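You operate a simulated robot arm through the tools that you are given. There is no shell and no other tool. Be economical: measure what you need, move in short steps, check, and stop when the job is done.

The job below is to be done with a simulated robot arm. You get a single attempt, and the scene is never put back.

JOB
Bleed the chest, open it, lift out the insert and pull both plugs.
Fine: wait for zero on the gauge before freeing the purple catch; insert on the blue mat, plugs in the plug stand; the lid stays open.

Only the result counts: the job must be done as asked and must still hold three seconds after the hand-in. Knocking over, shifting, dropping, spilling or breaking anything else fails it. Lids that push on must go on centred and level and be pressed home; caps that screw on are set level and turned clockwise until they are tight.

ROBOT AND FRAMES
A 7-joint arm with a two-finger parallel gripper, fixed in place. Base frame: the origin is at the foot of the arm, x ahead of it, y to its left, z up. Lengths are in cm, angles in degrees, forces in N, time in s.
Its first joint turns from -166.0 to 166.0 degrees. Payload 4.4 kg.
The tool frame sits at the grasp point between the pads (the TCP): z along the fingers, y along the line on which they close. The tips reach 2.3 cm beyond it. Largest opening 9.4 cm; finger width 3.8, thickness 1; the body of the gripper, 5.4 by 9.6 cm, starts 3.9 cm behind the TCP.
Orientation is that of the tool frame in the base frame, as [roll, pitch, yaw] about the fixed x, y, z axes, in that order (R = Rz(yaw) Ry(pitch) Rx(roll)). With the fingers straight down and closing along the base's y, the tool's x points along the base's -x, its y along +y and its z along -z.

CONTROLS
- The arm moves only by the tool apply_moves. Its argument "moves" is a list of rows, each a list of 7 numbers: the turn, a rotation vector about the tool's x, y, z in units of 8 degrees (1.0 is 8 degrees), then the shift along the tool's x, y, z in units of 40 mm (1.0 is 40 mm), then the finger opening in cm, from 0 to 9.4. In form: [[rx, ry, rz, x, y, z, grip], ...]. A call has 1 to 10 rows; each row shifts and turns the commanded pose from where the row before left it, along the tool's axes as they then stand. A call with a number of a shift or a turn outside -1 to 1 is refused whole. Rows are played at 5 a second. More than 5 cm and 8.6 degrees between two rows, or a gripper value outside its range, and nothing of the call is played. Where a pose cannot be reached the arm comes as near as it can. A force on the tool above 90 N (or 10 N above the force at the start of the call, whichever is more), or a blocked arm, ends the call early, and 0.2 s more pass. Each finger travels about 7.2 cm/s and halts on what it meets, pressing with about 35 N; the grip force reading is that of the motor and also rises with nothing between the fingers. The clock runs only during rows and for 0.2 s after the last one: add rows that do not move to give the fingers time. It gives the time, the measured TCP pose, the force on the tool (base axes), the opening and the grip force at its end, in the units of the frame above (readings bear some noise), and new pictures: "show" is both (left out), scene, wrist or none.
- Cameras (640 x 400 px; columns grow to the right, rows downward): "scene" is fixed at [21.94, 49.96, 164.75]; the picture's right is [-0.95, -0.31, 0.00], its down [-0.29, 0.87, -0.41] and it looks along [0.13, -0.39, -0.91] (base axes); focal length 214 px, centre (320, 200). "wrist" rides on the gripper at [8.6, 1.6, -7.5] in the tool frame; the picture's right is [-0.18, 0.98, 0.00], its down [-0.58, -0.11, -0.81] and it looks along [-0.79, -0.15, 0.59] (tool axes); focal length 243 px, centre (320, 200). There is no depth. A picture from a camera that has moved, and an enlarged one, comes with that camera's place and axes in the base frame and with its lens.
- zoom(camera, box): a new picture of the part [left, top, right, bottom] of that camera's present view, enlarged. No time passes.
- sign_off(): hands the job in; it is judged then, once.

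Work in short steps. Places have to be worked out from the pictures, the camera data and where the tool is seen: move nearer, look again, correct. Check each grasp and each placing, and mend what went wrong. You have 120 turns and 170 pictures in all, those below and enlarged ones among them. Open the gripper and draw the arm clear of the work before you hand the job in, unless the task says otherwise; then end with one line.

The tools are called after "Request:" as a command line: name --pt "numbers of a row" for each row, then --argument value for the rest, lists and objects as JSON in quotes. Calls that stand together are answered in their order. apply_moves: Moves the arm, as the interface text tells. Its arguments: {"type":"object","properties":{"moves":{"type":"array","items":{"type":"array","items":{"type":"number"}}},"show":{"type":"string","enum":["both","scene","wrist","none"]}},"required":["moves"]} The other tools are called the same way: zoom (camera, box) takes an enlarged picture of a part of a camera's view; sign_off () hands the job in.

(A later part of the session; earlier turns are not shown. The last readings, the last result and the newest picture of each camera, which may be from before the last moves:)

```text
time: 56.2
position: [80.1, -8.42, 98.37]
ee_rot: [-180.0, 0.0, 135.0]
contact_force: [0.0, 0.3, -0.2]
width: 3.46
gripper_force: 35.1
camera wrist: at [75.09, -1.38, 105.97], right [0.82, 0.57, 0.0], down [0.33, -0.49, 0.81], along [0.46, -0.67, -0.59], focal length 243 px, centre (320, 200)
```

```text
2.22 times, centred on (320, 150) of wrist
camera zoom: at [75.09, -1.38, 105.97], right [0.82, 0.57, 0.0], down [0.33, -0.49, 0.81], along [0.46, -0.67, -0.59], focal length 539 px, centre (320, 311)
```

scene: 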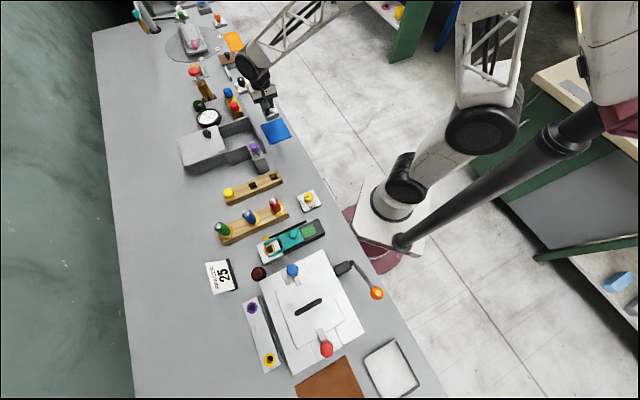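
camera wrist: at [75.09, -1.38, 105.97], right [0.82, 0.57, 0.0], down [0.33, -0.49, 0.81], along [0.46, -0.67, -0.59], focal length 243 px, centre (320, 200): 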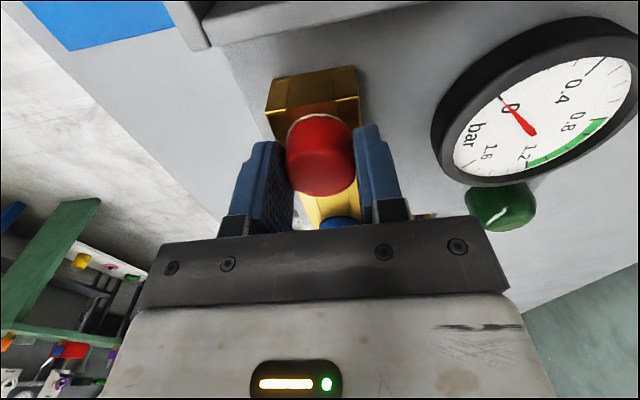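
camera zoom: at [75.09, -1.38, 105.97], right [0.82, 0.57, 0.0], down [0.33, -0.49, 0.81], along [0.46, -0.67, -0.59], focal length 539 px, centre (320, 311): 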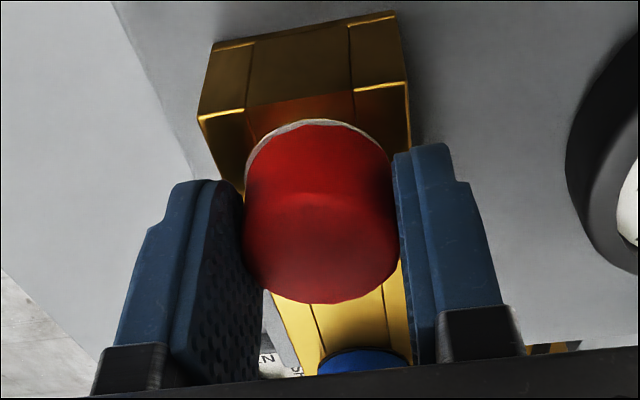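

Good grip. Pull straight up gradually.

Request:
apply_moves --pt "0 0 0 0 0 -0.1 2" --pt "0 0 0 0 0 -0.1 2" --pt "0 0 0 0 0 -0.2 2" --pt "0 0 0 0 0 -0.3 2" --pt "0 0 0 0 0 -0.3 2" --show "wrist"

Request:
zoom --camera "scene" --box '[205, 75, 265, 125]'

```text
time: 57.4
position: [80.03, -8.53, 102.51]
ee_rot: [-180.0, -0.1, 134.9]
contact_force: [-0.4, 0.0, -0.8]
width: 3.46
gripper_force: 35.6
camera wrist: at [75.08, -1.4, 109.97], right [0.82, 0.57, 0.0], down [0.33, -0.49, 0.81], along [0.46, -0.67, -0.59], focal length 243 px, centre (320, 200)
```

wrist: 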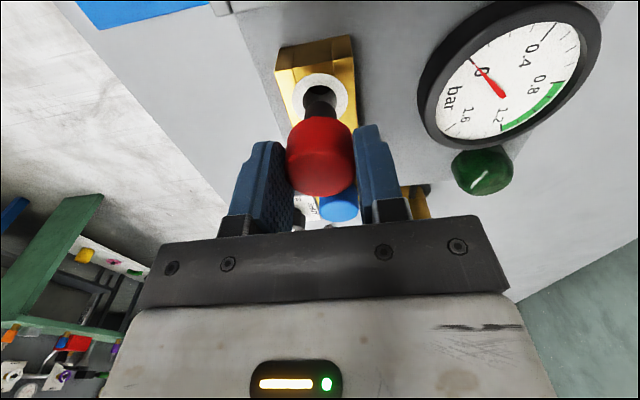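

```text
8.00 times, centred on (235, 100) of scene
camera zoom: at [21.94, 49.96, 164.75], right [-0.95, -0.31, 0.0], down [-0.29, 0.87, -0.41], along [0.13, -0.39, -0.91], focal length 1716 px, centre (1000, 1000)
```

zoom: 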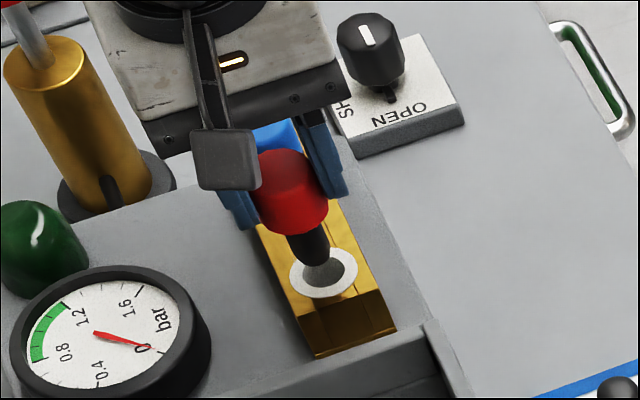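

The red plug is out (round black stem). Lift higher, then carry over to the stand's near hole (~(52.6,14.8)).

Request:
apply_moves --pt "0 0 0 0 0 -0.7 2" --pt "0 0 0 0 0 -0.8 2" --pt "0 0 0 0 0 -0.7 2" --pt "0 0 0 1 -0.08 0 2" --pt "0 0 0 1 -0.08 0 2" --pt "0 0 0 1 -0.08 0 2" --pt "0 0 0 1 -0.08 0 2" --show "none"

Request:
apply_moves --pt "0 0 0 1 -0.08 0 2" --pt "0 0 0 1 -0.08 0 2" --pt "0 0 0 1 -0.08 0 2" --pt "0 0 0 1 -0.08 0 2" --pt "0 0 0 0.95 -0.08 0 2"

Request:
zoom --camera "wrist" --box '[200, 0, 440, 200]'

Request:
zoom --camera "scene" --box '[215, 145, 315, 225]'

```text
time: 59.0
position: [67.71, 2.02, 111.21]
ee_rot: [180.0, 0.0, 135.0]
contact_force: [-0.6, 0.1, 0.3]
width: 3.5
gripper_force: 35.4
```

```text
time: 60.2
position: [52.66, 14.69, 111.15]
ee_rot: [179.9, -0.1, 135.0]
contact_force: [-1.3, 0.6, -1.3]
width: 3.46
gripper_force: 34.4
camera wrist: at [47.77, 21.84, 118.73], right [0.83, 0.56, 0.0], down [0.33, -0.49, 0.81], along [0.46, -0.67, -0.59], focal length 243 px, centre (320, 200)
```

scene: 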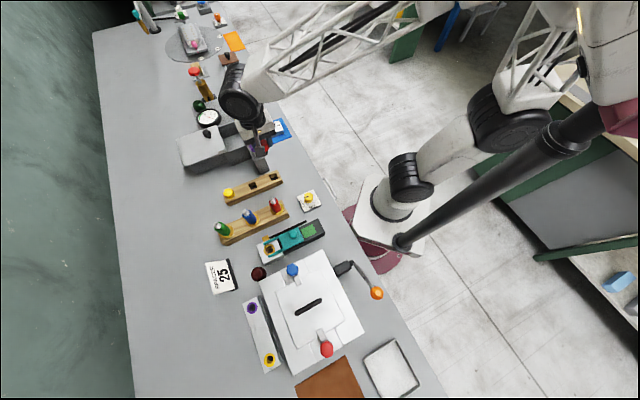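
wrist: 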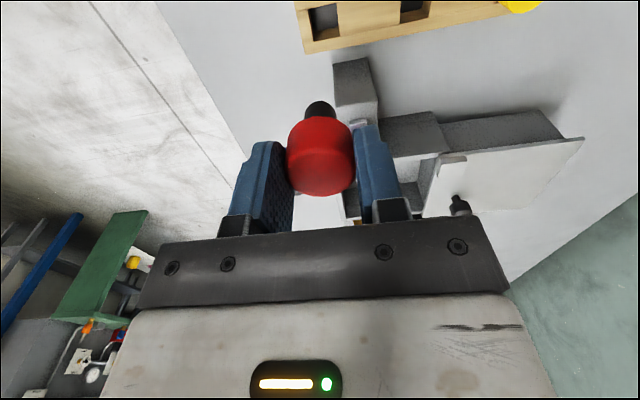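

```text
2.00 times, centred on (320, 100) of wrist
camera zoom: at [47.77, 21.84, 118.73], right [0.83, 0.56, 0.0], down [0.33, -0.49, 0.81], along [0.46, -0.67, -0.59], focal length 485 px, centre (320, 400)
```

zoom: 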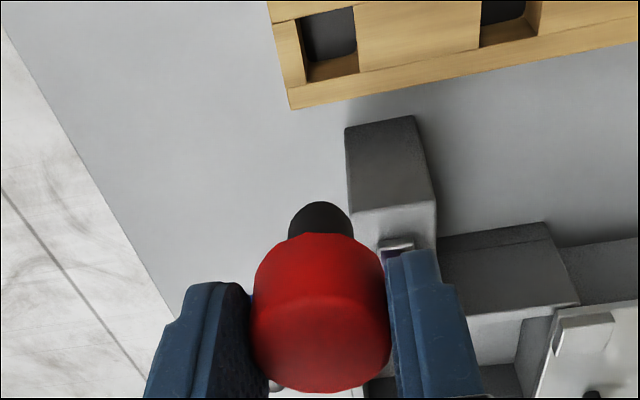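

```text
5.00 times, centred on (265, 185) of scene
camera zoom: at [21.94, 49.96, 164.75], right [-0.95, -0.31, 0.0], down [-0.29, 0.87, -0.41], along [0.13, -0.39, -0.91], focal length 1072 px, centre (595, 275)
```

zoom: 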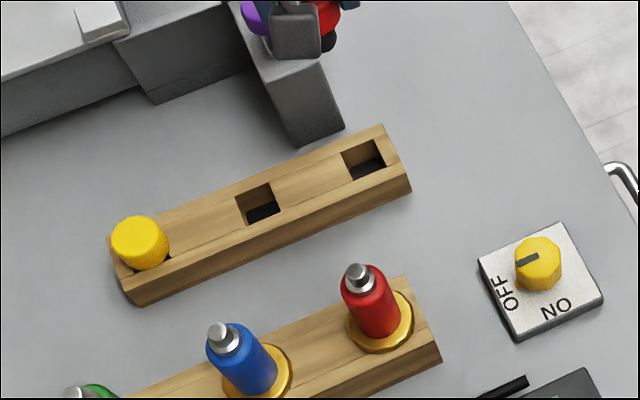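

Hole is right below the TCP at ~(52.9,14.95), top z≈92. Lower to ~103.5 and look.

Request:
apply_moves --pt "0 0 0 0 0.06 0.65 2" --pt "0 0 0 0 0 0.65 2" --pt "0 0 0 0 0 0.65 2" --show "wrist"

Request:
zoom --camera "wrist" --box '[220, 0, 440, 200]'

Request:
zoom --camera "scene" --box '[235, 135, 305, 195]'

```text
time: 61.0
position: [52.94, 14.93, 103.48]
ee_rot: [180.0, 0.0, 135.0]
contact_force: [0.6, 0.4, -0.4]
width: 3.46
gripper_force: 34.8
camera wrist: at [47.89, 22.04, 110.91], right [0.82, 0.57, 0.0], down [0.33, -0.49, 0.81], along [0.46, -0.67, -0.59], focal length 243 px, centre (320, 200)
```

wrist: 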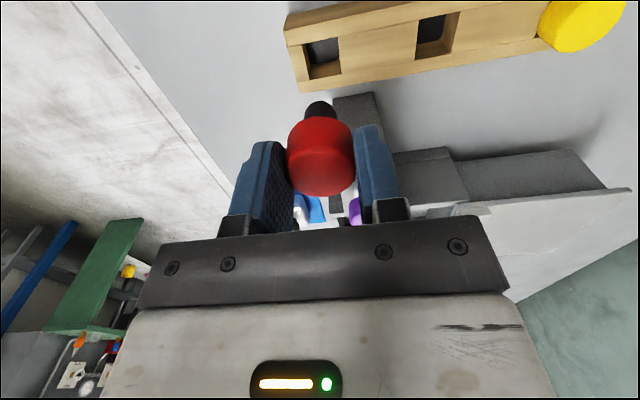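

```text
2.00 times, centred on (330, 100) of wrist
camera zoom: at [47.89, 22.04, 110.91], right [0.82, 0.57, 0.0], down [0.33, -0.49, 0.81], along [0.46, -0.67, -0.59], focal length 485 px, centre (300, 400)
```

zoom: 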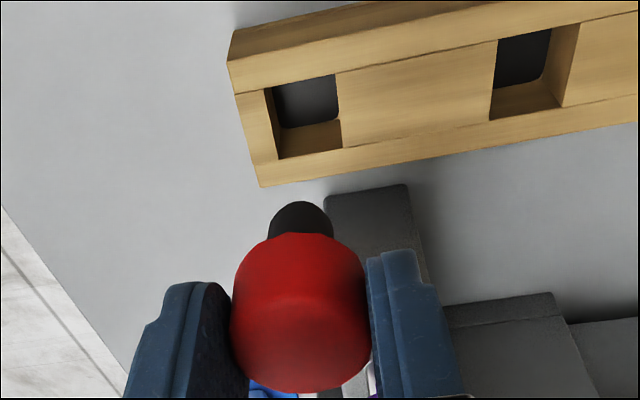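

```text
6.67 times, centred on (270, 165) of scene
camera zoom: at [21.94, 49.96, 164.75], right [-0.95, -0.31, 0.0], down [-0.29, 0.87, -0.41], along [0.13, -0.39, -0.91], focal length 1430 px, centre (653, 433)
```

zoom: 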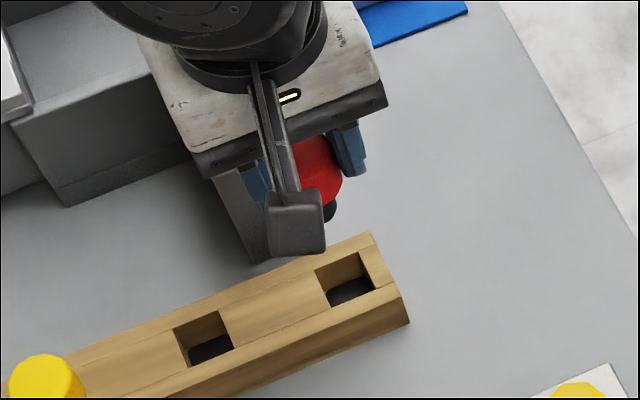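

The stem seems ~0.6 cm short of the hole along tool x. Shift +x 0.6 and lower to just above the hole.

Request:
apply_moves --pt "0 0 0 0.15 0 0.5 2" --pt "0 0 0 0 0 0.5 2" --show "wrist"

Request:
zoom --camera "wrist" --box '[220, 20, 440, 200]'

Request:
zoom --camera "scene" --box '[235, 135, 305, 195]'

```text
time: 61.6
position: [52.45, 15.3, 99.39]
ee_rot: [-180.0, 0.0, 135.0]
contact_force: [-0.6, -0.5, -0.6]
width: 3.49
gripper_force: 34.5
camera wrist: at [47.46, 22.47, 106.93], right [0.82, 0.57, 0.0], down [0.33, -0.49, 0.81], along [0.46, -0.67, -0.59], focal length 243 px, centre (320, 200)
```

wrist: 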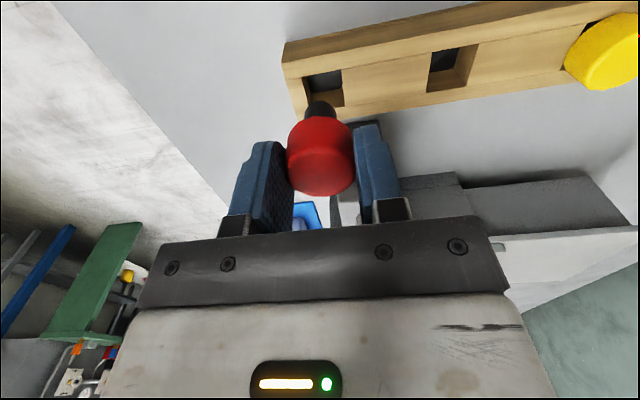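

```text
2.22 times, centred on (330, 110) of wrist
camera zoom: at [47.46, 22.47, 106.93], right [0.82, 0.57, 0.0], down [0.33, -0.49, 0.81], along [0.46, -0.67, -0.59], focal length 539 px, centre (298, 400)
```

zoom: 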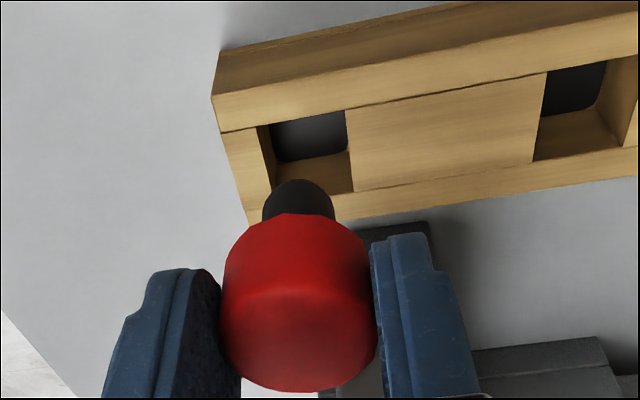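

```text
6.67 times, centred on (270, 165) of scene
camera zoom: at [21.94, 49.96, 164.75], right [-0.95, -0.31, 0.0], down [-0.29, 0.87, -0.41], along [0.13, -0.39, -0.91], focal length 1430 px, centre (653, 433)
```

zoom: 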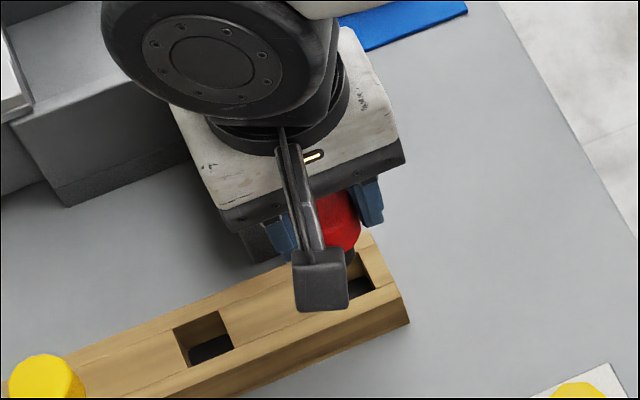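

Aligned within ~0.3 cm. Small +y correction, then lower gently into the hole, watching force.

Request:
apply_moves --pt "0 0 0 0.03 0.07 0 2" --pt "0 0 0 0 0 0.2 2" --pt "0 0 0 0 0 0.2 2" --pt "0 0 0 0 0 0.15 2" --show "wrist"

Request:
zoom --camera "wrist" --box '[220, 20, 440, 200]'

```text
time: 62.6
position: [52.49, 15.56, 97.21]
ee_rot: [-180.0, 0.0, 135.0]
contact_force: [0.2, 0.1, -1.1]
width: 3.48
gripper_force: 34.7
camera wrist: at [47.6, 22.74, 104.74], right [0.82, 0.57, 0.0], down [0.33, -0.49, 0.81], along [0.46, -0.67, -0.59], focal length 243 px, centre (320, 200)
```

wrist: 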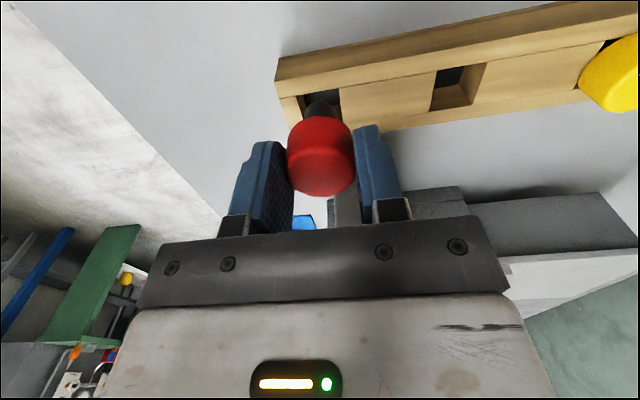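

```text
2.22 times, centred on (330, 110) of wrist
camera zoom: at [47.6, 22.74, 104.74], right [0.82, 0.57, 0.0], down [0.33, -0.49, 0.81], along [0.46, -0.67, -0.59], focal length 539 px, centre (298, 400)
```

zoom: 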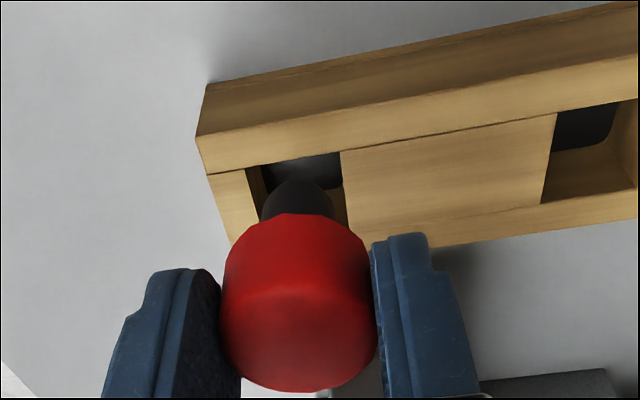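

Stem is centred in the opening. Continue down in small steps.

Request:
apply_moves --pt "0 0 0 0 0 0.15 2" --pt "0 0 0 0 0 0.15 2" --pt "0 0 0 0 0 0.12 2" --show "wrist"

Request:
zoom --camera "scene" --box '[235, 135, 305, 195]'

```text
time: 63.4
position: [52.49, 15.59, 95.58]
ee_rot: [179.9, -0.1, 135.0]
contact_force: [0.2, 0.7, -0.7]
width: 3.5
gripper_force: 35.6
camera wrist: at [47.6, 22.72, 103.07], right [0.82, 0.57, 0.0], down [0.33, -0.49, 0.81], along [0.46, -0.67, -0.59], focal length 243 px, centre (320, 200)
```

wrist: 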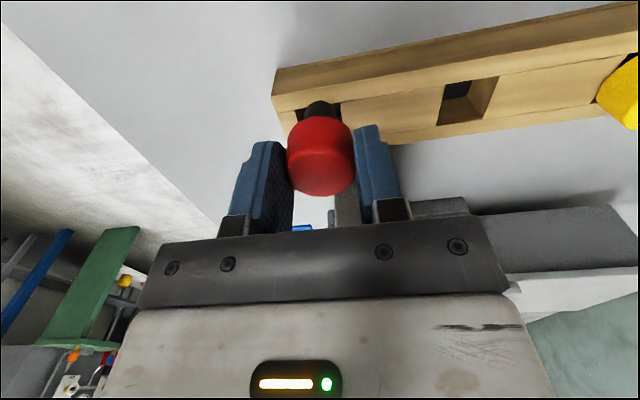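

```text
6.67 times, centred on (270, 165) of scene
camera zoom: at [21.94, 49.96, 164.75], right [-0.95, -0.31, 0.0], down [-0.29, 0.87, -0.41], along [0.13, -0.39, -0.91], focal length 1430 px, centre (653, 433)
```

zoom: 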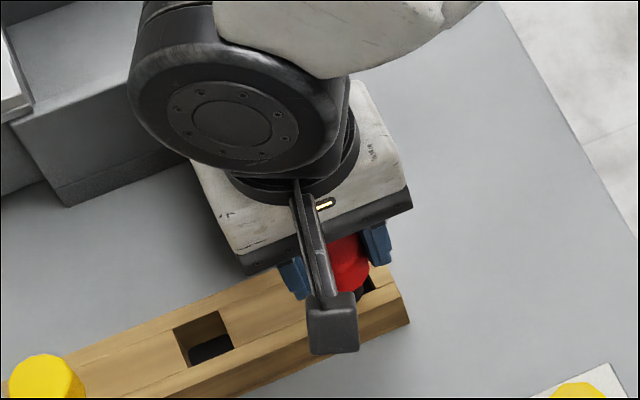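

Request:
apply_moves --pt "0 0 0 0 0 0.08 2" --pt "0 0 0 0 0 0.08 2" --show "none"

Request:
apply_moves --pt "0 0 0 0 0 0.06 2" --pt "0 0 0 0 0 0.06 2" --show "wrist"

Request:
zoom --camera "wrist" --box '[220, 40, 440, 220]'

```text
time: 64.0
position: [52.7, 15.69, 95.14]
ee_rot: [179.9, 0.2, 135.0]
contact_force: [-7.5, -7.0, 44.8]
width: 3.51
gripper_force: 35.5
```

```text
time: 64.6
position: [52.66, 15.64, 94.51]
ee_rot: [179.9, 0.1, 135.0]
contact_force: [10.7, 2.0, 37.6]
width: 3.5
gripper_force: 34.9
camera wrist: at [47.61, 22.73, 102.02], right [0.82, 0.57, 0.0], down [0.33, -0.49, 0.81], along [0.46, -0.66, -0.59], focal length 243 px, centre (320, 200)
```

wrist: 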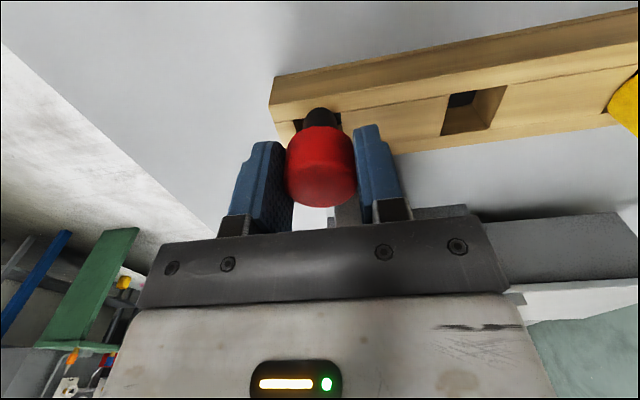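

```text
2.22 times, centred on (330, 130) of wrist
camera zoom: at [47.61, 22.73, 102.02], right [0.82, 0.57, 0.0], down [0.33, -0.49, 0.81], along [0.46, -0.66, -0.59], focal length 539 px, centre (298, 356)
```

zoom: 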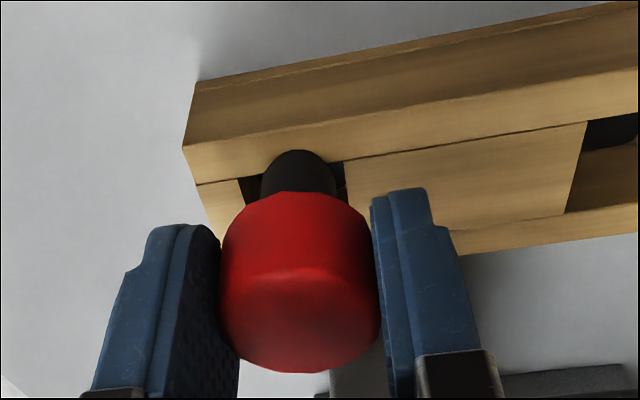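

The stem tip is resting on the stand's front rail (about 1 cm too far in +x). Raise, shift -x 1 cm, and look again.

Request:
apply_moves --pt "0 0 0 0 0 -0.3 2" --pt "0 0 0 -0.25 0 0 2" --pt "0 0 0 0 0 0 2" --show "wrist"

Request:
zoom --camera "wrist" --box '[220, 40, 440, 220]'

Request:
zoom --camera "scene" --box '[250, 150, 300, 190]'

```text
time: 65.4
position: [53.15, 14.96, 95.59]
ee_rot: [-179.9, 0.0, 135.0]
contact_force: [0.2, 0.4, -1.0]
width: 3.47
gripper_force: 34.6
camera wrist: at [48.3, 22.04, 103.12], right [0.82, 0.57, 0.0], down [0.33, -0.49, 0.81], along [0.46, -0.67, -0.59], focal length 243 px, centre (320, 200)
```

wrist: 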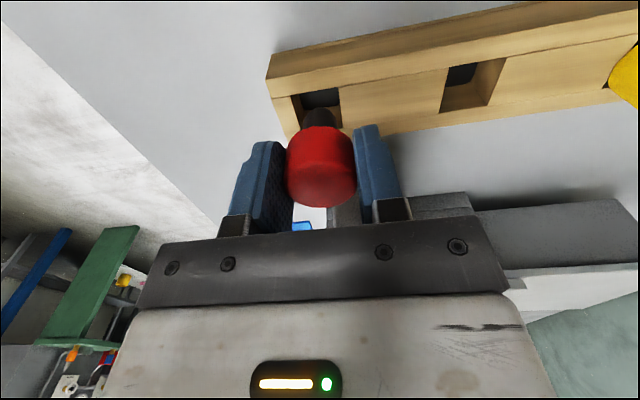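

```text
2.22 times, centred on (330, 130) of wrist
camera zoom: at [48.3, 22.04, 103.12], right [0.82, 0.57, 0.0], down [0.33, -0.49, 0.81], along [0.46, -0.67, -0.59], focal length 539 px, centre (298, 356)
```

zoom: 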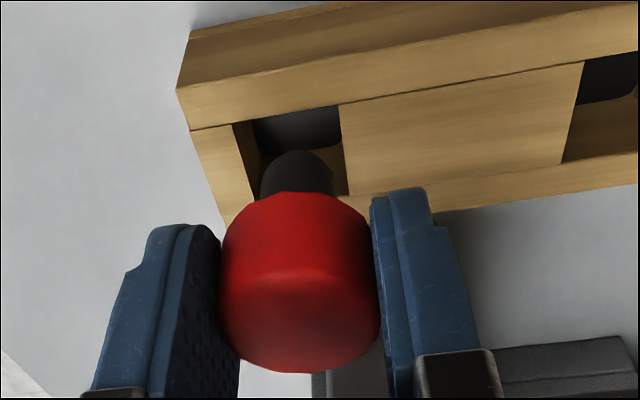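

```text
10.00 times, centred on (275, 170) of scene
camera zoom: at [21.94, 49.96, 164.75], right [-0.95, -0.31, 0.0], down [-0.29, 0.87, -0.41], along [0.13, -0.39, -0.91], focal length 2145 px, centre (770, 500)
```

zoom: 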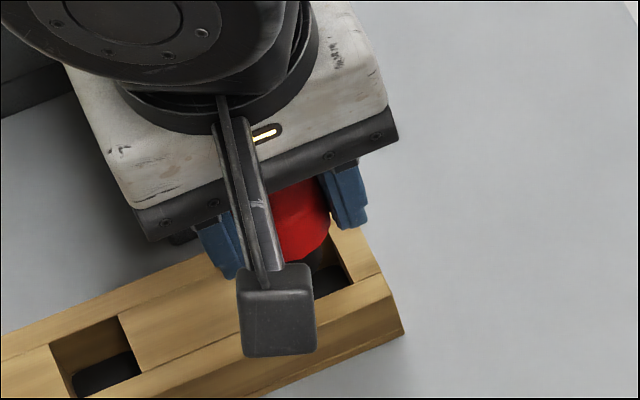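

Now the stem lies inside the opening with margin on all sides. Lower gently.

Request:
apply_moves --pt "0 0 0 0 0 0.15 2" --pt "0 0 0 0 0 0.15 2" --pt "0 0 0 0 0 0.1 2" --show "wrist"

Request:
zoom --camera "wrist" --box '[220, 40, 440, 220]'

```text
time: 66.2
position: [53.34, 14.76, 94.12]
ee_rot: [180.0, 0.0, 135.0]
contact_force: [0.2, -0.1, -0.6]
width: 3.45
gripper_force: 34.9
camera wrist: at [48.33, 22.04, 101.56], right [0.82, 0.57, 0.0], down [0.33, -0.49, 0.81], along [0.46, -0.67, -0.59], focal length 243 px, centre (320, 200)
```

wrist: 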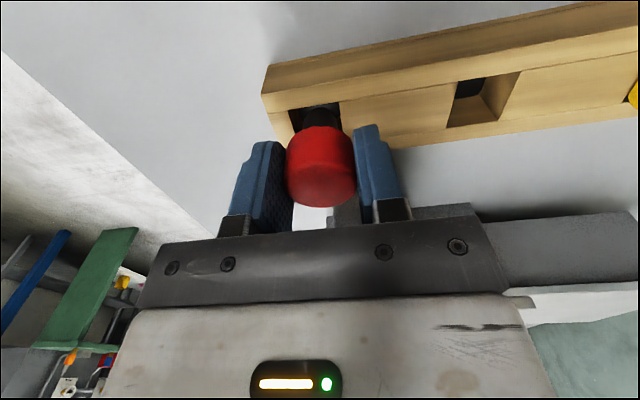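

```text
2.22 times, centred on (330, 130) of wrist
camera zoom: at [48.33, 22.04, 101.56], right [0.82, 0.57, 0.0], down [0.33, -0.49, 0.81], along [0.46, -0.67, -0.59], focal length 539 px, centre (298, 356)
```

zoom: 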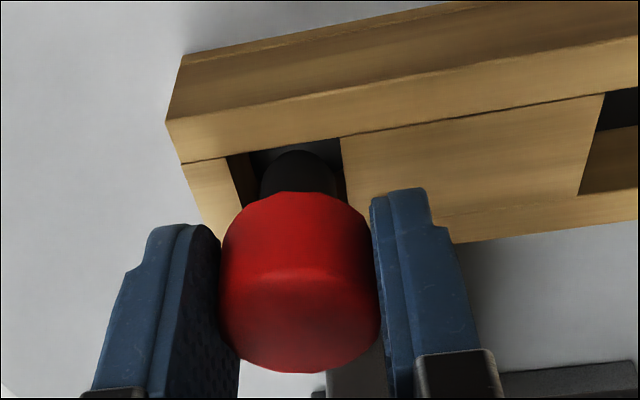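

Request:
apply_moves --pt "0 0 0 0 0 0.12 2" --pt "0 0 0 0 0 0.12 2" --show "wrist"

Request:
zoom --camera "wrist" --box '[220, 40, 440, 220]'

```text
time: 66.8
position: [53.21, 14.9, 93.07]
ee_rot: [180.0, 0.0, 135.0]
contact_force: [-0.3, -0.4, -1.0]
width: 3.45
gripper_force: 34.9
camera wrist: at [48.29, 22.03, 100.59], right [0.82, 0.57, 0.0], down [0.33, -0.49, 0.81], along [0.46, -0.67, -0.59], focal length 243 px, centre (320, 200)
```

wrist: 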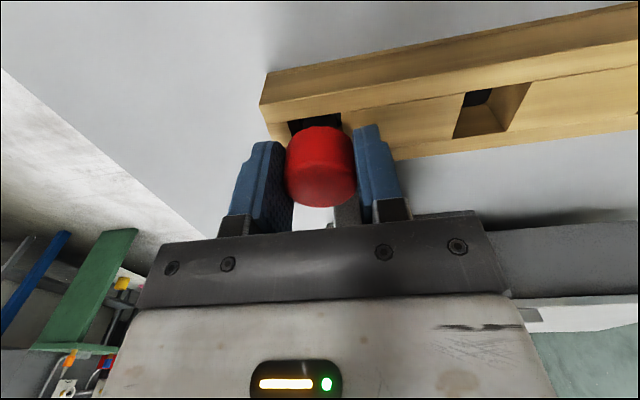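

```text
2.22 times, centred on (330, 130) of wrist
camera zoom: at [48.29, 22.03, 100.59], right [0.82, 0.57, 0.0], down [0.33, -0.49, 0.81], along [0.46, -0.67, -0.59], focal length 539 px, centre (298, 356)
```

zoom: 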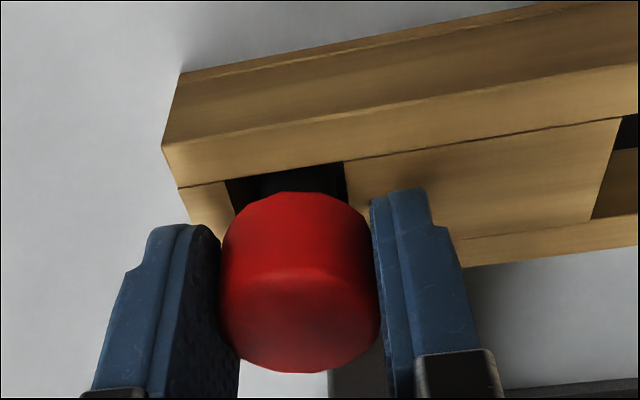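

The stem is in the hole. Keep lowering until the cap seats.

Request:
apply_moves --pt "0 0 0 0 0 0.1 2" --pt "0 0 0 0 0 0.1 2" --show "none"

Request:
apply_moves --pt "0 0 0 0 0 0.08 2" --pt "0 0 0 0 0 0.08 2" --show "wrist"

Request:
zoom --camera "wrist" --box '[220, 40, 440, 220]'

```text
time: 67.4
position: [53.44, 14.86, 92.29]
ee_rot: [-179.9, 0.0, 135.0]
contact_force: [0.6, -0.4, -0.6]
width: 3.47
gripper_force: 34.9
```

```text
time: 68.0
position: [53.26, 15.03, 91.72]
ee_rot: [179.9, 0.1, 134.9]
contact_force: [-13.8, -6.5, 26.4]
width: 3.46
gripper_force: 35.3
camera wrist: at [48.34, 22.04, 99.25], right [0.82, 0.57, 0.0], down [0.33, -0.49, 0.81], along [0.46, -0.66, -0.59], focal length 243 px, centre (320, 200)
```

wrist: 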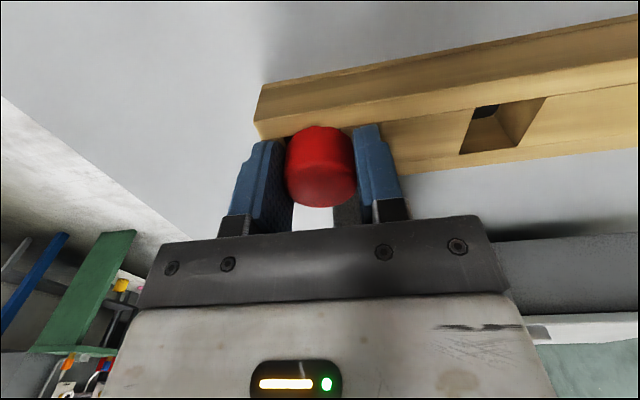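

```text
2.22 times, centred on (330, 130) of wrist
camera zoom: at [48.34, 22.04, 99.25], right [0.82, 0.57, 0.0], down [0.33, -0.49, 0.81], along [0.46, -0.66, -0.59], focal length 539 px, centre (298, 356)
```

zoom: 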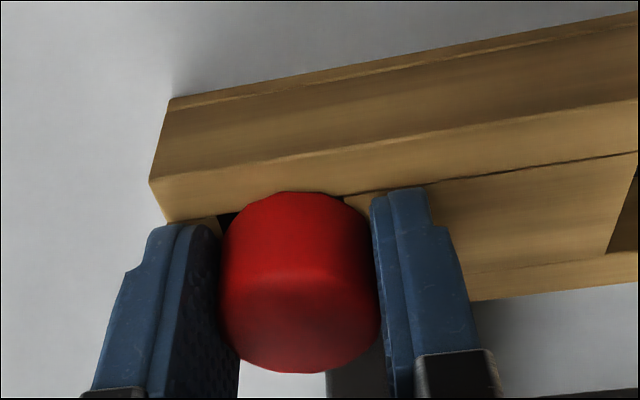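

Contact. Release and rise to inspect.

Request:
apply_moves --pt "0 0 0 0 0 0 3.8" --pt "0 0 0 0 0 0 5" --pt "0 0 0 0 0 -0.5 5" --pt "0 0 0 0 0 -1 5" --pt "0 0 0 0 0 -1 5" --pt "0 0 0 0 0 -1 5" --show "wrist"

Request:
zoom --camera "wrist" --box '[240, 0, 480, 150]'

Request:
zoom --camera "scene" --box '[215, 150, 295, 210]'

```text
time: 69.4
position: [53.31, 14.92, 105.73]
ee_rot: [-179.9, 0.0, 135.1]
contact_force: [-0.3, 0.7, -0.2]
width: 5.01
gripper_force: 0.1
camera wrist: at [48.34, 22.02, 113.13], right [0.82, 0.57, 0.0], down [0.34, -0.49, 0.81], along [0.46, -0.67, -0.59], focal length 243 px, centre (320, 200)
```

wrist: 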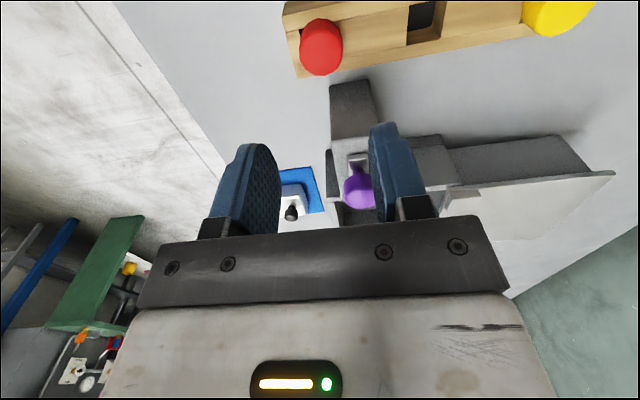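

```text
2.67 times, centred on (360, 75) of wrist
camera zoom: at [48.34, 22.02, 113.13], right [0.82, 0.57, 0.0], down [0.34, -0.49, 0.81], along [0.46, -0.67, -0.59], focal length 647 px, centre (213, 533)
```

zoom: 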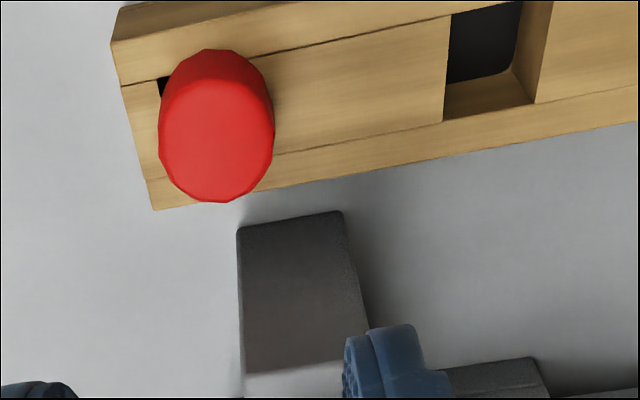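

```text
6.67 times, centred on (255, 180) of scene
camera zoom: at [21.94, 49.96, 164.75], right [-0.95, -0.31, 0.0], down [-0.29, 0.87, -0.41], along [0.13, -0.39, -0.91], focal length 1430 px, centre (753, 333)
```

zoom: 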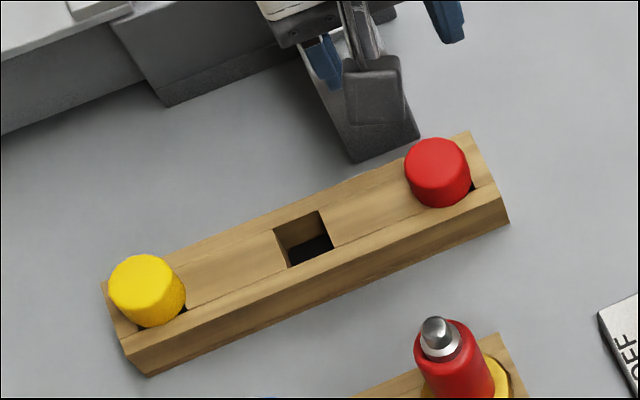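

Red plug is seated upright like the yellow one. Now over to the blue plug at ~(85.9,-14.2).

Request:
apply_moves --pt "0 0 0 0 0 -0.9 6" --pt "0 0 0 -0.99 0.06 0 6" --pt "0 0 0 -0.99 0.06 0 6" --pt "0 0 0 -0.99 0.06 0 6" --pt "0 0 0 -0.99 0.06 0 6" --pt "0 0 0 -0.99 0.06 0 6" --pt "0 0 0 -0.99 0.06 0 6" --pt "0 0 0 -0.99 0.06 0 6" --show "none"

Request:
apply_moves --pt "0 0 0 -0.99 0.06 0 6" --pt "0 0 0 -0.99 0.06 0 6" --pt "0 0 0 -0.99 0.06 0 6" --pt "0 0 0 -0.95 0.0 0.3 6" --show "wrist"

Request:
zoom --camera "wrist" --box '[240, 0, 440, 140]'

```text
time: 71.2
position: [74.19, -3.44, 109.28]
ee_rot: [-180.0, 0.0, 135.1]
contact_force: [-0.5, -1.1, -0.5]
width: 5.98
gripper_force: 0.1
```

```text
time: 72.2
position: [85.63, -13.98, 108.15]
ee_rot: [180.0, -0.1, 135.1]
contact_force: [-0.3, -0.6, 0.1]
width: 5.99
gripper_force: 0.0
camera wrist: at [80.76, -6.95, 115.65], right [0.82, 0.57, 0.0], down [0.33, -0.49, 0.81], along [0.46, -0.66, -0.59], focal length 243 px, centre (320, 200)
```

wrist: 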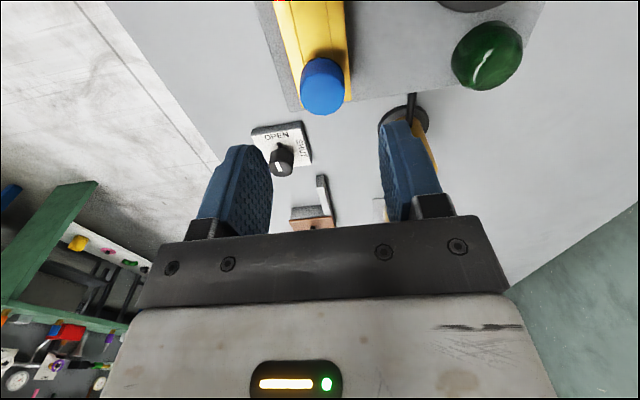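

```text
2.86 times, centred on (340, 70) of wrist
camera zoom: at [80.76, -6.95, 115.65], right [0.82, 0.57, 0.0], down [0.33, -0.49, 0.81], along [0.46, -0.66, -0.59], focal length 693 px, centre (263, 571)
```

zoom: 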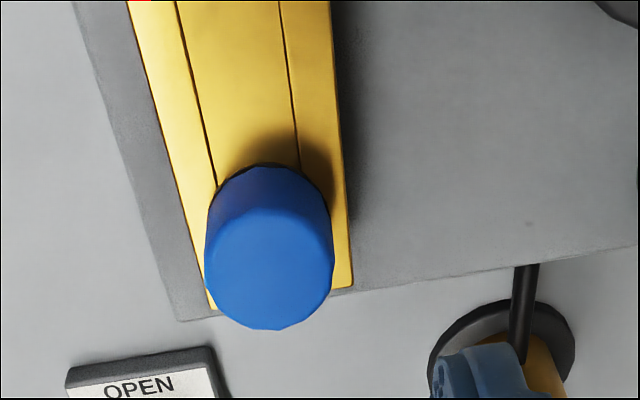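

Blue cap at ~(86.9,-15.4). Align and lower to ~101.5.

Request:
apply_moves --pt "0 0 0 -0.46 0.0 0 6" --pt "0 0 0 0 0 0.8 6" --pt "0 0 0 0 0 0.85 6" --show "wrist"

Request:
zoom --camera "wrist" --box '[220, 60, 420, 210]'

```text
time: 73.0
position: [86.99, -15.38, 101.41]
ee_rot: [-180.0, 0.1, 134.9]
contact_force: [0.1, -0.1, -0.3]
width: 6.02
gripper_force: 0.0
camera wrist: at [82.05, -8.27, 109.03], right [0.82, 0.57, 0.0], down [0.33, -0.49, 0.81], along [0.46, -0.67, -0.59], focal length 243 px, centre (320, 200)
```

wrist: 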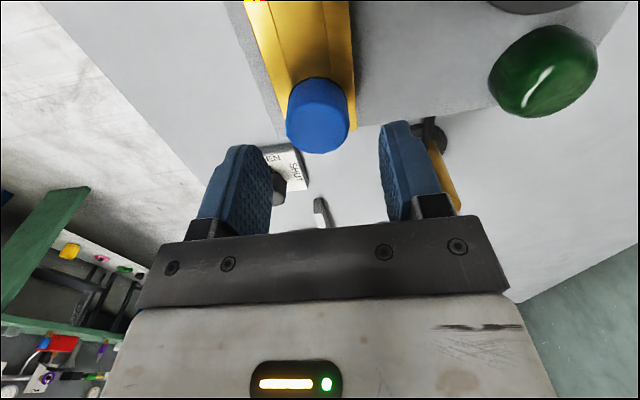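

```text
2.67 times, centred on (320, 135) of wrist
camera zoom: at [82.05, -8.27, 109.03], right [0.82, 0.57, 0.0], down [0.33, -0.49, 0.81], along [0.46, -0.67, -0.59], focal length 647 px, centre (320, 373)
```

zoom: 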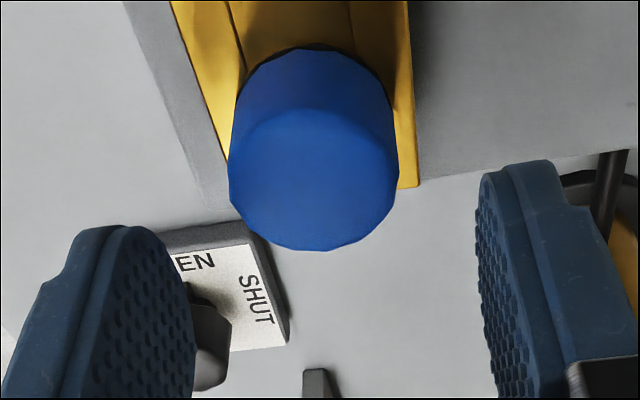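

Well aligned (top ≈97.4). Lower to 98.4 and grip.

Request:
apply_moves --pt "0 0 0 0 -0.03 0.4 5.5" --pt "0 0 0 0 0 0.35 5" --pt "0 0 0 0 0 0 4" --pt "0 0 0 0 0 0 2.5" --pt "0 0 0 0 0 0 2" --show "wrist"

Request:
zoom --camera "wrist" --box '[220, 60, 420, 240]'

```text
time: 74.2
position: [86.81, -15.5, 98.57]
ee_rot: [180.0, -0.1, 135.0]
contact_force: [0.0, 0.4, -0.5]
width: 3.49
gripper_force: 34.6
camera wrist: at [81.97, -8.33, 105.98], right [0.82, 0.57, 0.0], down [0.33, -0.49, 0.81], along [0.46, -0.67, -0.59], focal length 243 px, centre (320, 200)
```

wrist: 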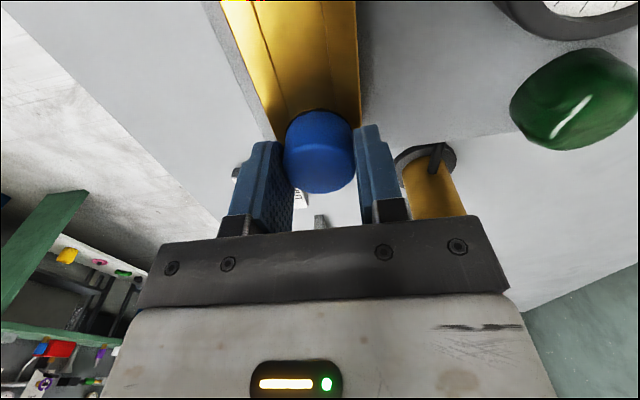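

```text
2.22 times, centred on (320, 150) of wrist
camera zoom: at [81.97, -8.33, 105.98], right [0.82, 0.57, 0.0], down [0.33, -0.49, 0.81], along [0.46, -0.67, -0.59], focal length 539 px, centre (320, 311)
```

zoom: 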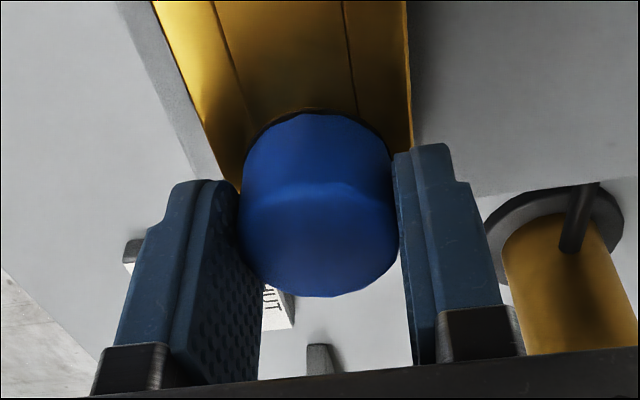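

Gripped like the red one. Pull straight up.

Request:
apply_moves --pt "0 0 0 0 0 -0.1 2" --pt "0 0 0 0 0 -0.1 2" --pt "0 0 0 0 0 -0.2 2" --pt "0 0 0 0 0 -0.4 2" --pt "0 0 0 0 0 -0.8 2" --pt "0 0 0 0 0 -0.8 2" --pt "0 0 0 0 0 -0.8 2"

Request:
zoom --camera "scene" --box '[175, 70, 295, 170]'

```text
time: 75.8
position: [86.89, -15.5, 111.22]
ee_rot: [-180.0, 0.0, 135.1]
contact_force: [0.1, 0.1, -0.9]
width: 3.49
gripper_force: 34.9
camera wrist: at [81.97, -8.32, 118.71], right [0.82, 0.57, 0.0], down [0.33, -0.49, 0.81], along [0.46, -0.67, -0.59], focal length 243 px, centre (320, 200)
```

scene: 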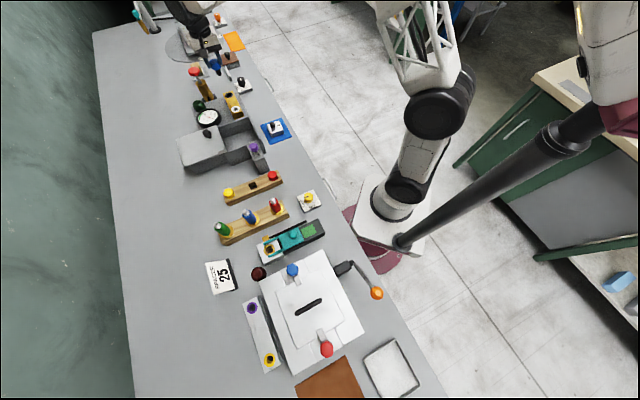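
wrist: 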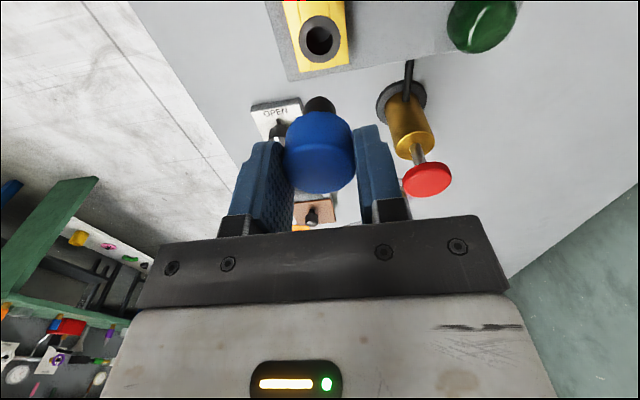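

```text
4.00 times, centred on (235, 120) of scene
camera zoom: at [21.94, 49.96, 164.75], right [-0.95, -0.31, 0.0], down [-0.29, 0.87, -0.41], along [0.13, -0.39, -0.91], focal length 858 px, centre (660, 520)
```

zoom: 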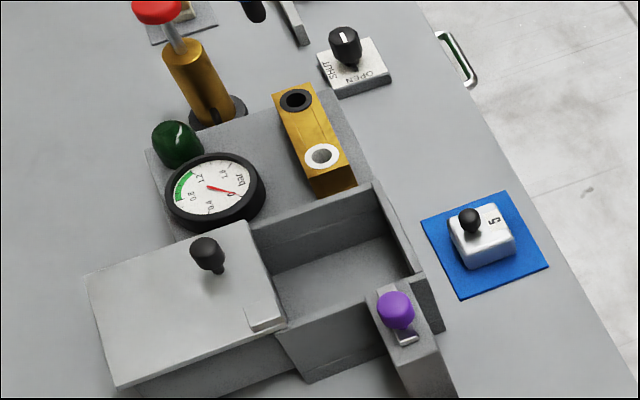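

Blue plug is out. Carry it to above the middle hole (~(59.7,21.3)).

Request:
apply_moves --pt "0 0 0 0.942 0.142 0 2" --pt "0 0 0 0.942 0.142 0 2" --pt "0 0 0 0.942 0.142 0 2" --pt "0 0 0 0.942 0.142 0 2" --pt "0 0 0 0.942 0.142 0 2" --pt "0 0 0 0.942 0.142 0 2" --show "none"

Request:
apply_moves --pt "0 0 0 0.942 0.142 0 2" --pt "0 0 0 0.942 0.142 0 2" --pt "0 0 0 0.942 0.142 0 2" --pt "0 0 0 0.942 0.142 0 2" --pt "0 0 0 0.942 0.142 0 2" --pt "0 0 0 0.942 0.142 0 2" --pt "0 0 0 0 0 0.8 2" --pt "0 0 0 0 0 0.8 2" --show "wrist"

Request:
zoom --camera "wrist" --box '[220, 0, 440, 200]'

```text
time: 77.2
position: [73.33, 2.96, 111.21]
ee_rot: [180.0, 0.0, 135.0]
contact_force: [-0.5, 0.1, -0.3]
width: 3.45
gripper_force: 35.3
```

```text
time: 79.0
position: [59.67, 21.19, 104.88]
ee_rot: [180.0, -0.1, 135.0]
contact_force: [0.1, 0.3, -0.2]
width: 3.45
gripper_force: 34.6
camera wrist: at [54.75, 28.42, 112.3], right [0.82, 0.57, 0.0], down [0.33, -0.49, 0.81], along [0.46, -0.67, -0.59], focal length 243 px, centre (320, 200)
```

wrist: 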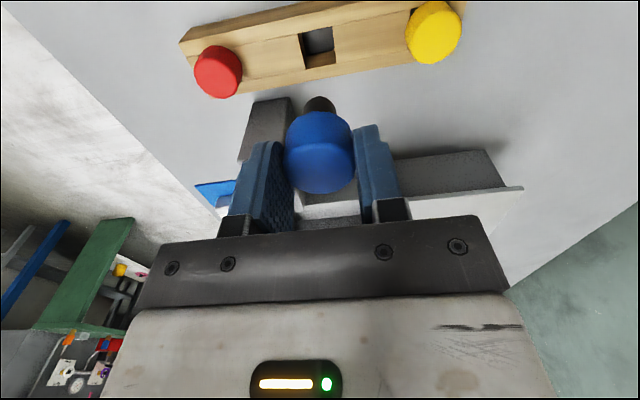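

```text
2.00 times, centred on (330, 100) of wrist
camera zoom: at [54.75, 28.42, 112.3], right [0.82, 0.57, 0.0], down [0.33, -0.49, 0.81], along [0.46, -0.67, -0.59], focal length 485 px, centre (300, 400)
```

zoom: 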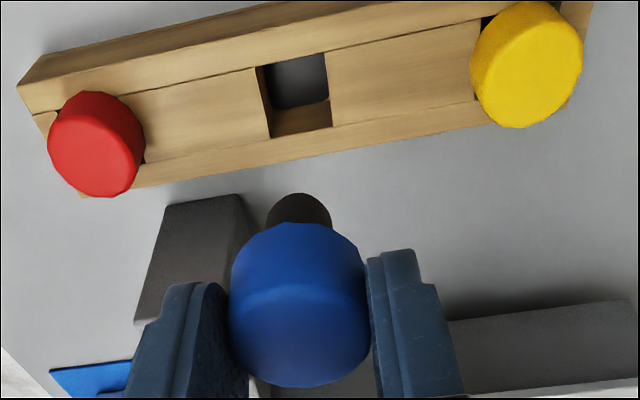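

Hole geometry matches the successful red placement; only ~0.2 cm -y correction. Lower to ~97.5 and check.

Request:
apply_moves --pt "0 0 0 0 -0.05 0.6 2" --pt "0 0 0 0 0 0.6 2" --pt "0 0 0 0 0 0.6 2" --show "wrist"

Request:
zoom --camera "wrist" --box '[220, 40, 440, 220]'

```text
time: 79.8
position: [59.58, 21.3, 97.66]
ee_rot: [-180.0, 0.0, 135.0]
contact_force: [-0.1, -1.1, -0.4]
width: 3.48
gripper_force: 35.0
camera wrist: at [54.61, 28.36, 105.18], right [0.82, 0.57, 0.0], down [0.33, -0.49, 0.81], along [0.46, -0.66, -0.59], focal length 243 px, centre (320, 200)
```

wrist: 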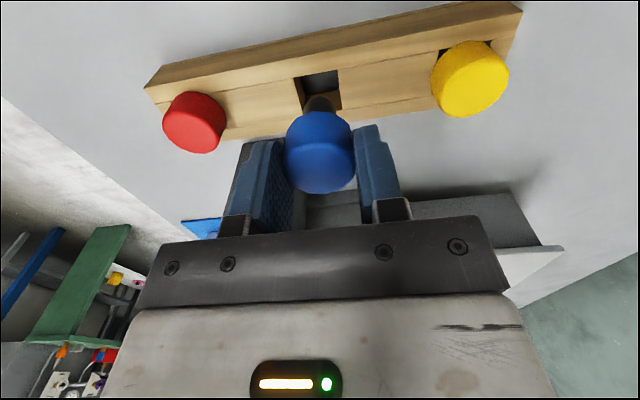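

```text
2.22 times, centred on (330, 130) of wrist
camera zoom: at [54.61, 28.36, 105.18], right [0.82, 0.57, 0.0], down [0.33, -0.49, 0.81], along [0.46, -0.66, -0.59], focal length 539 px, centre (298, 356)
```

zoom: 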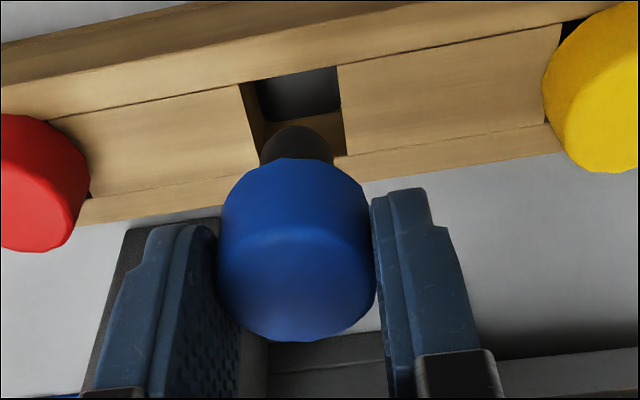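

Shift -x 0.3 cm for the same margin as with red, then lower in steps.

Request:
apply_moves --pt "0 0 0 -0.07 0 0.1 2" --pt "0 0 0 0 0 0.2 2" --pt "0 0 0 0 0 0.2 2" --show "wrist"

Request:
zoom --camera "wrist" --box '[220, 40, 440, 220]'

```text
time: 80.6
position: [59.74, 20.92, 95.69]
ee_rot: [-180.0, 0.0, 135.0]
contact_force: [-0.1, -0.4, -1.1]
width: 3.48
gripper_force: 35.6
camera wrist: at [54.84, 28.14, 103.17], right [0.82, 0.57, 0.0], down [0.33, -0.49, 0.81], along [0.46, -0.67, -0.59], focal length 243 px, centre (320, 200)
```

wrist: 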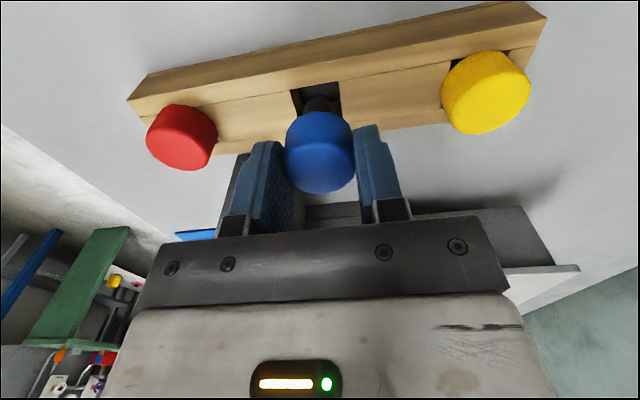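

```text
2.22 times, centred on (330, 130) of wrist
camera zoom: at [54.84, 28.14, 103.17], right [0.82, 0.57, 0.0], down [0.33, -0.49, 0.81], along [0.46, -0.67, -0.59], focal length 539 px, centre (298, 356)
```

zoom: 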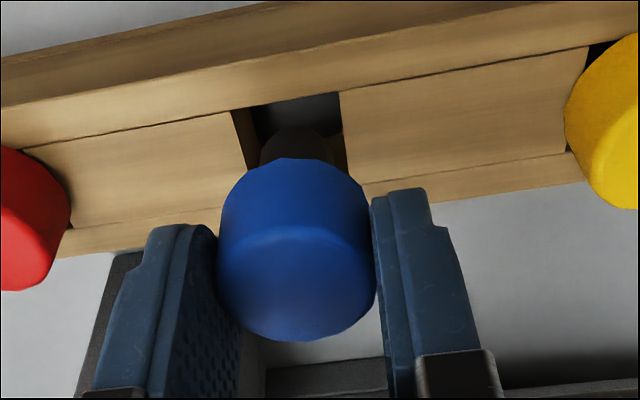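

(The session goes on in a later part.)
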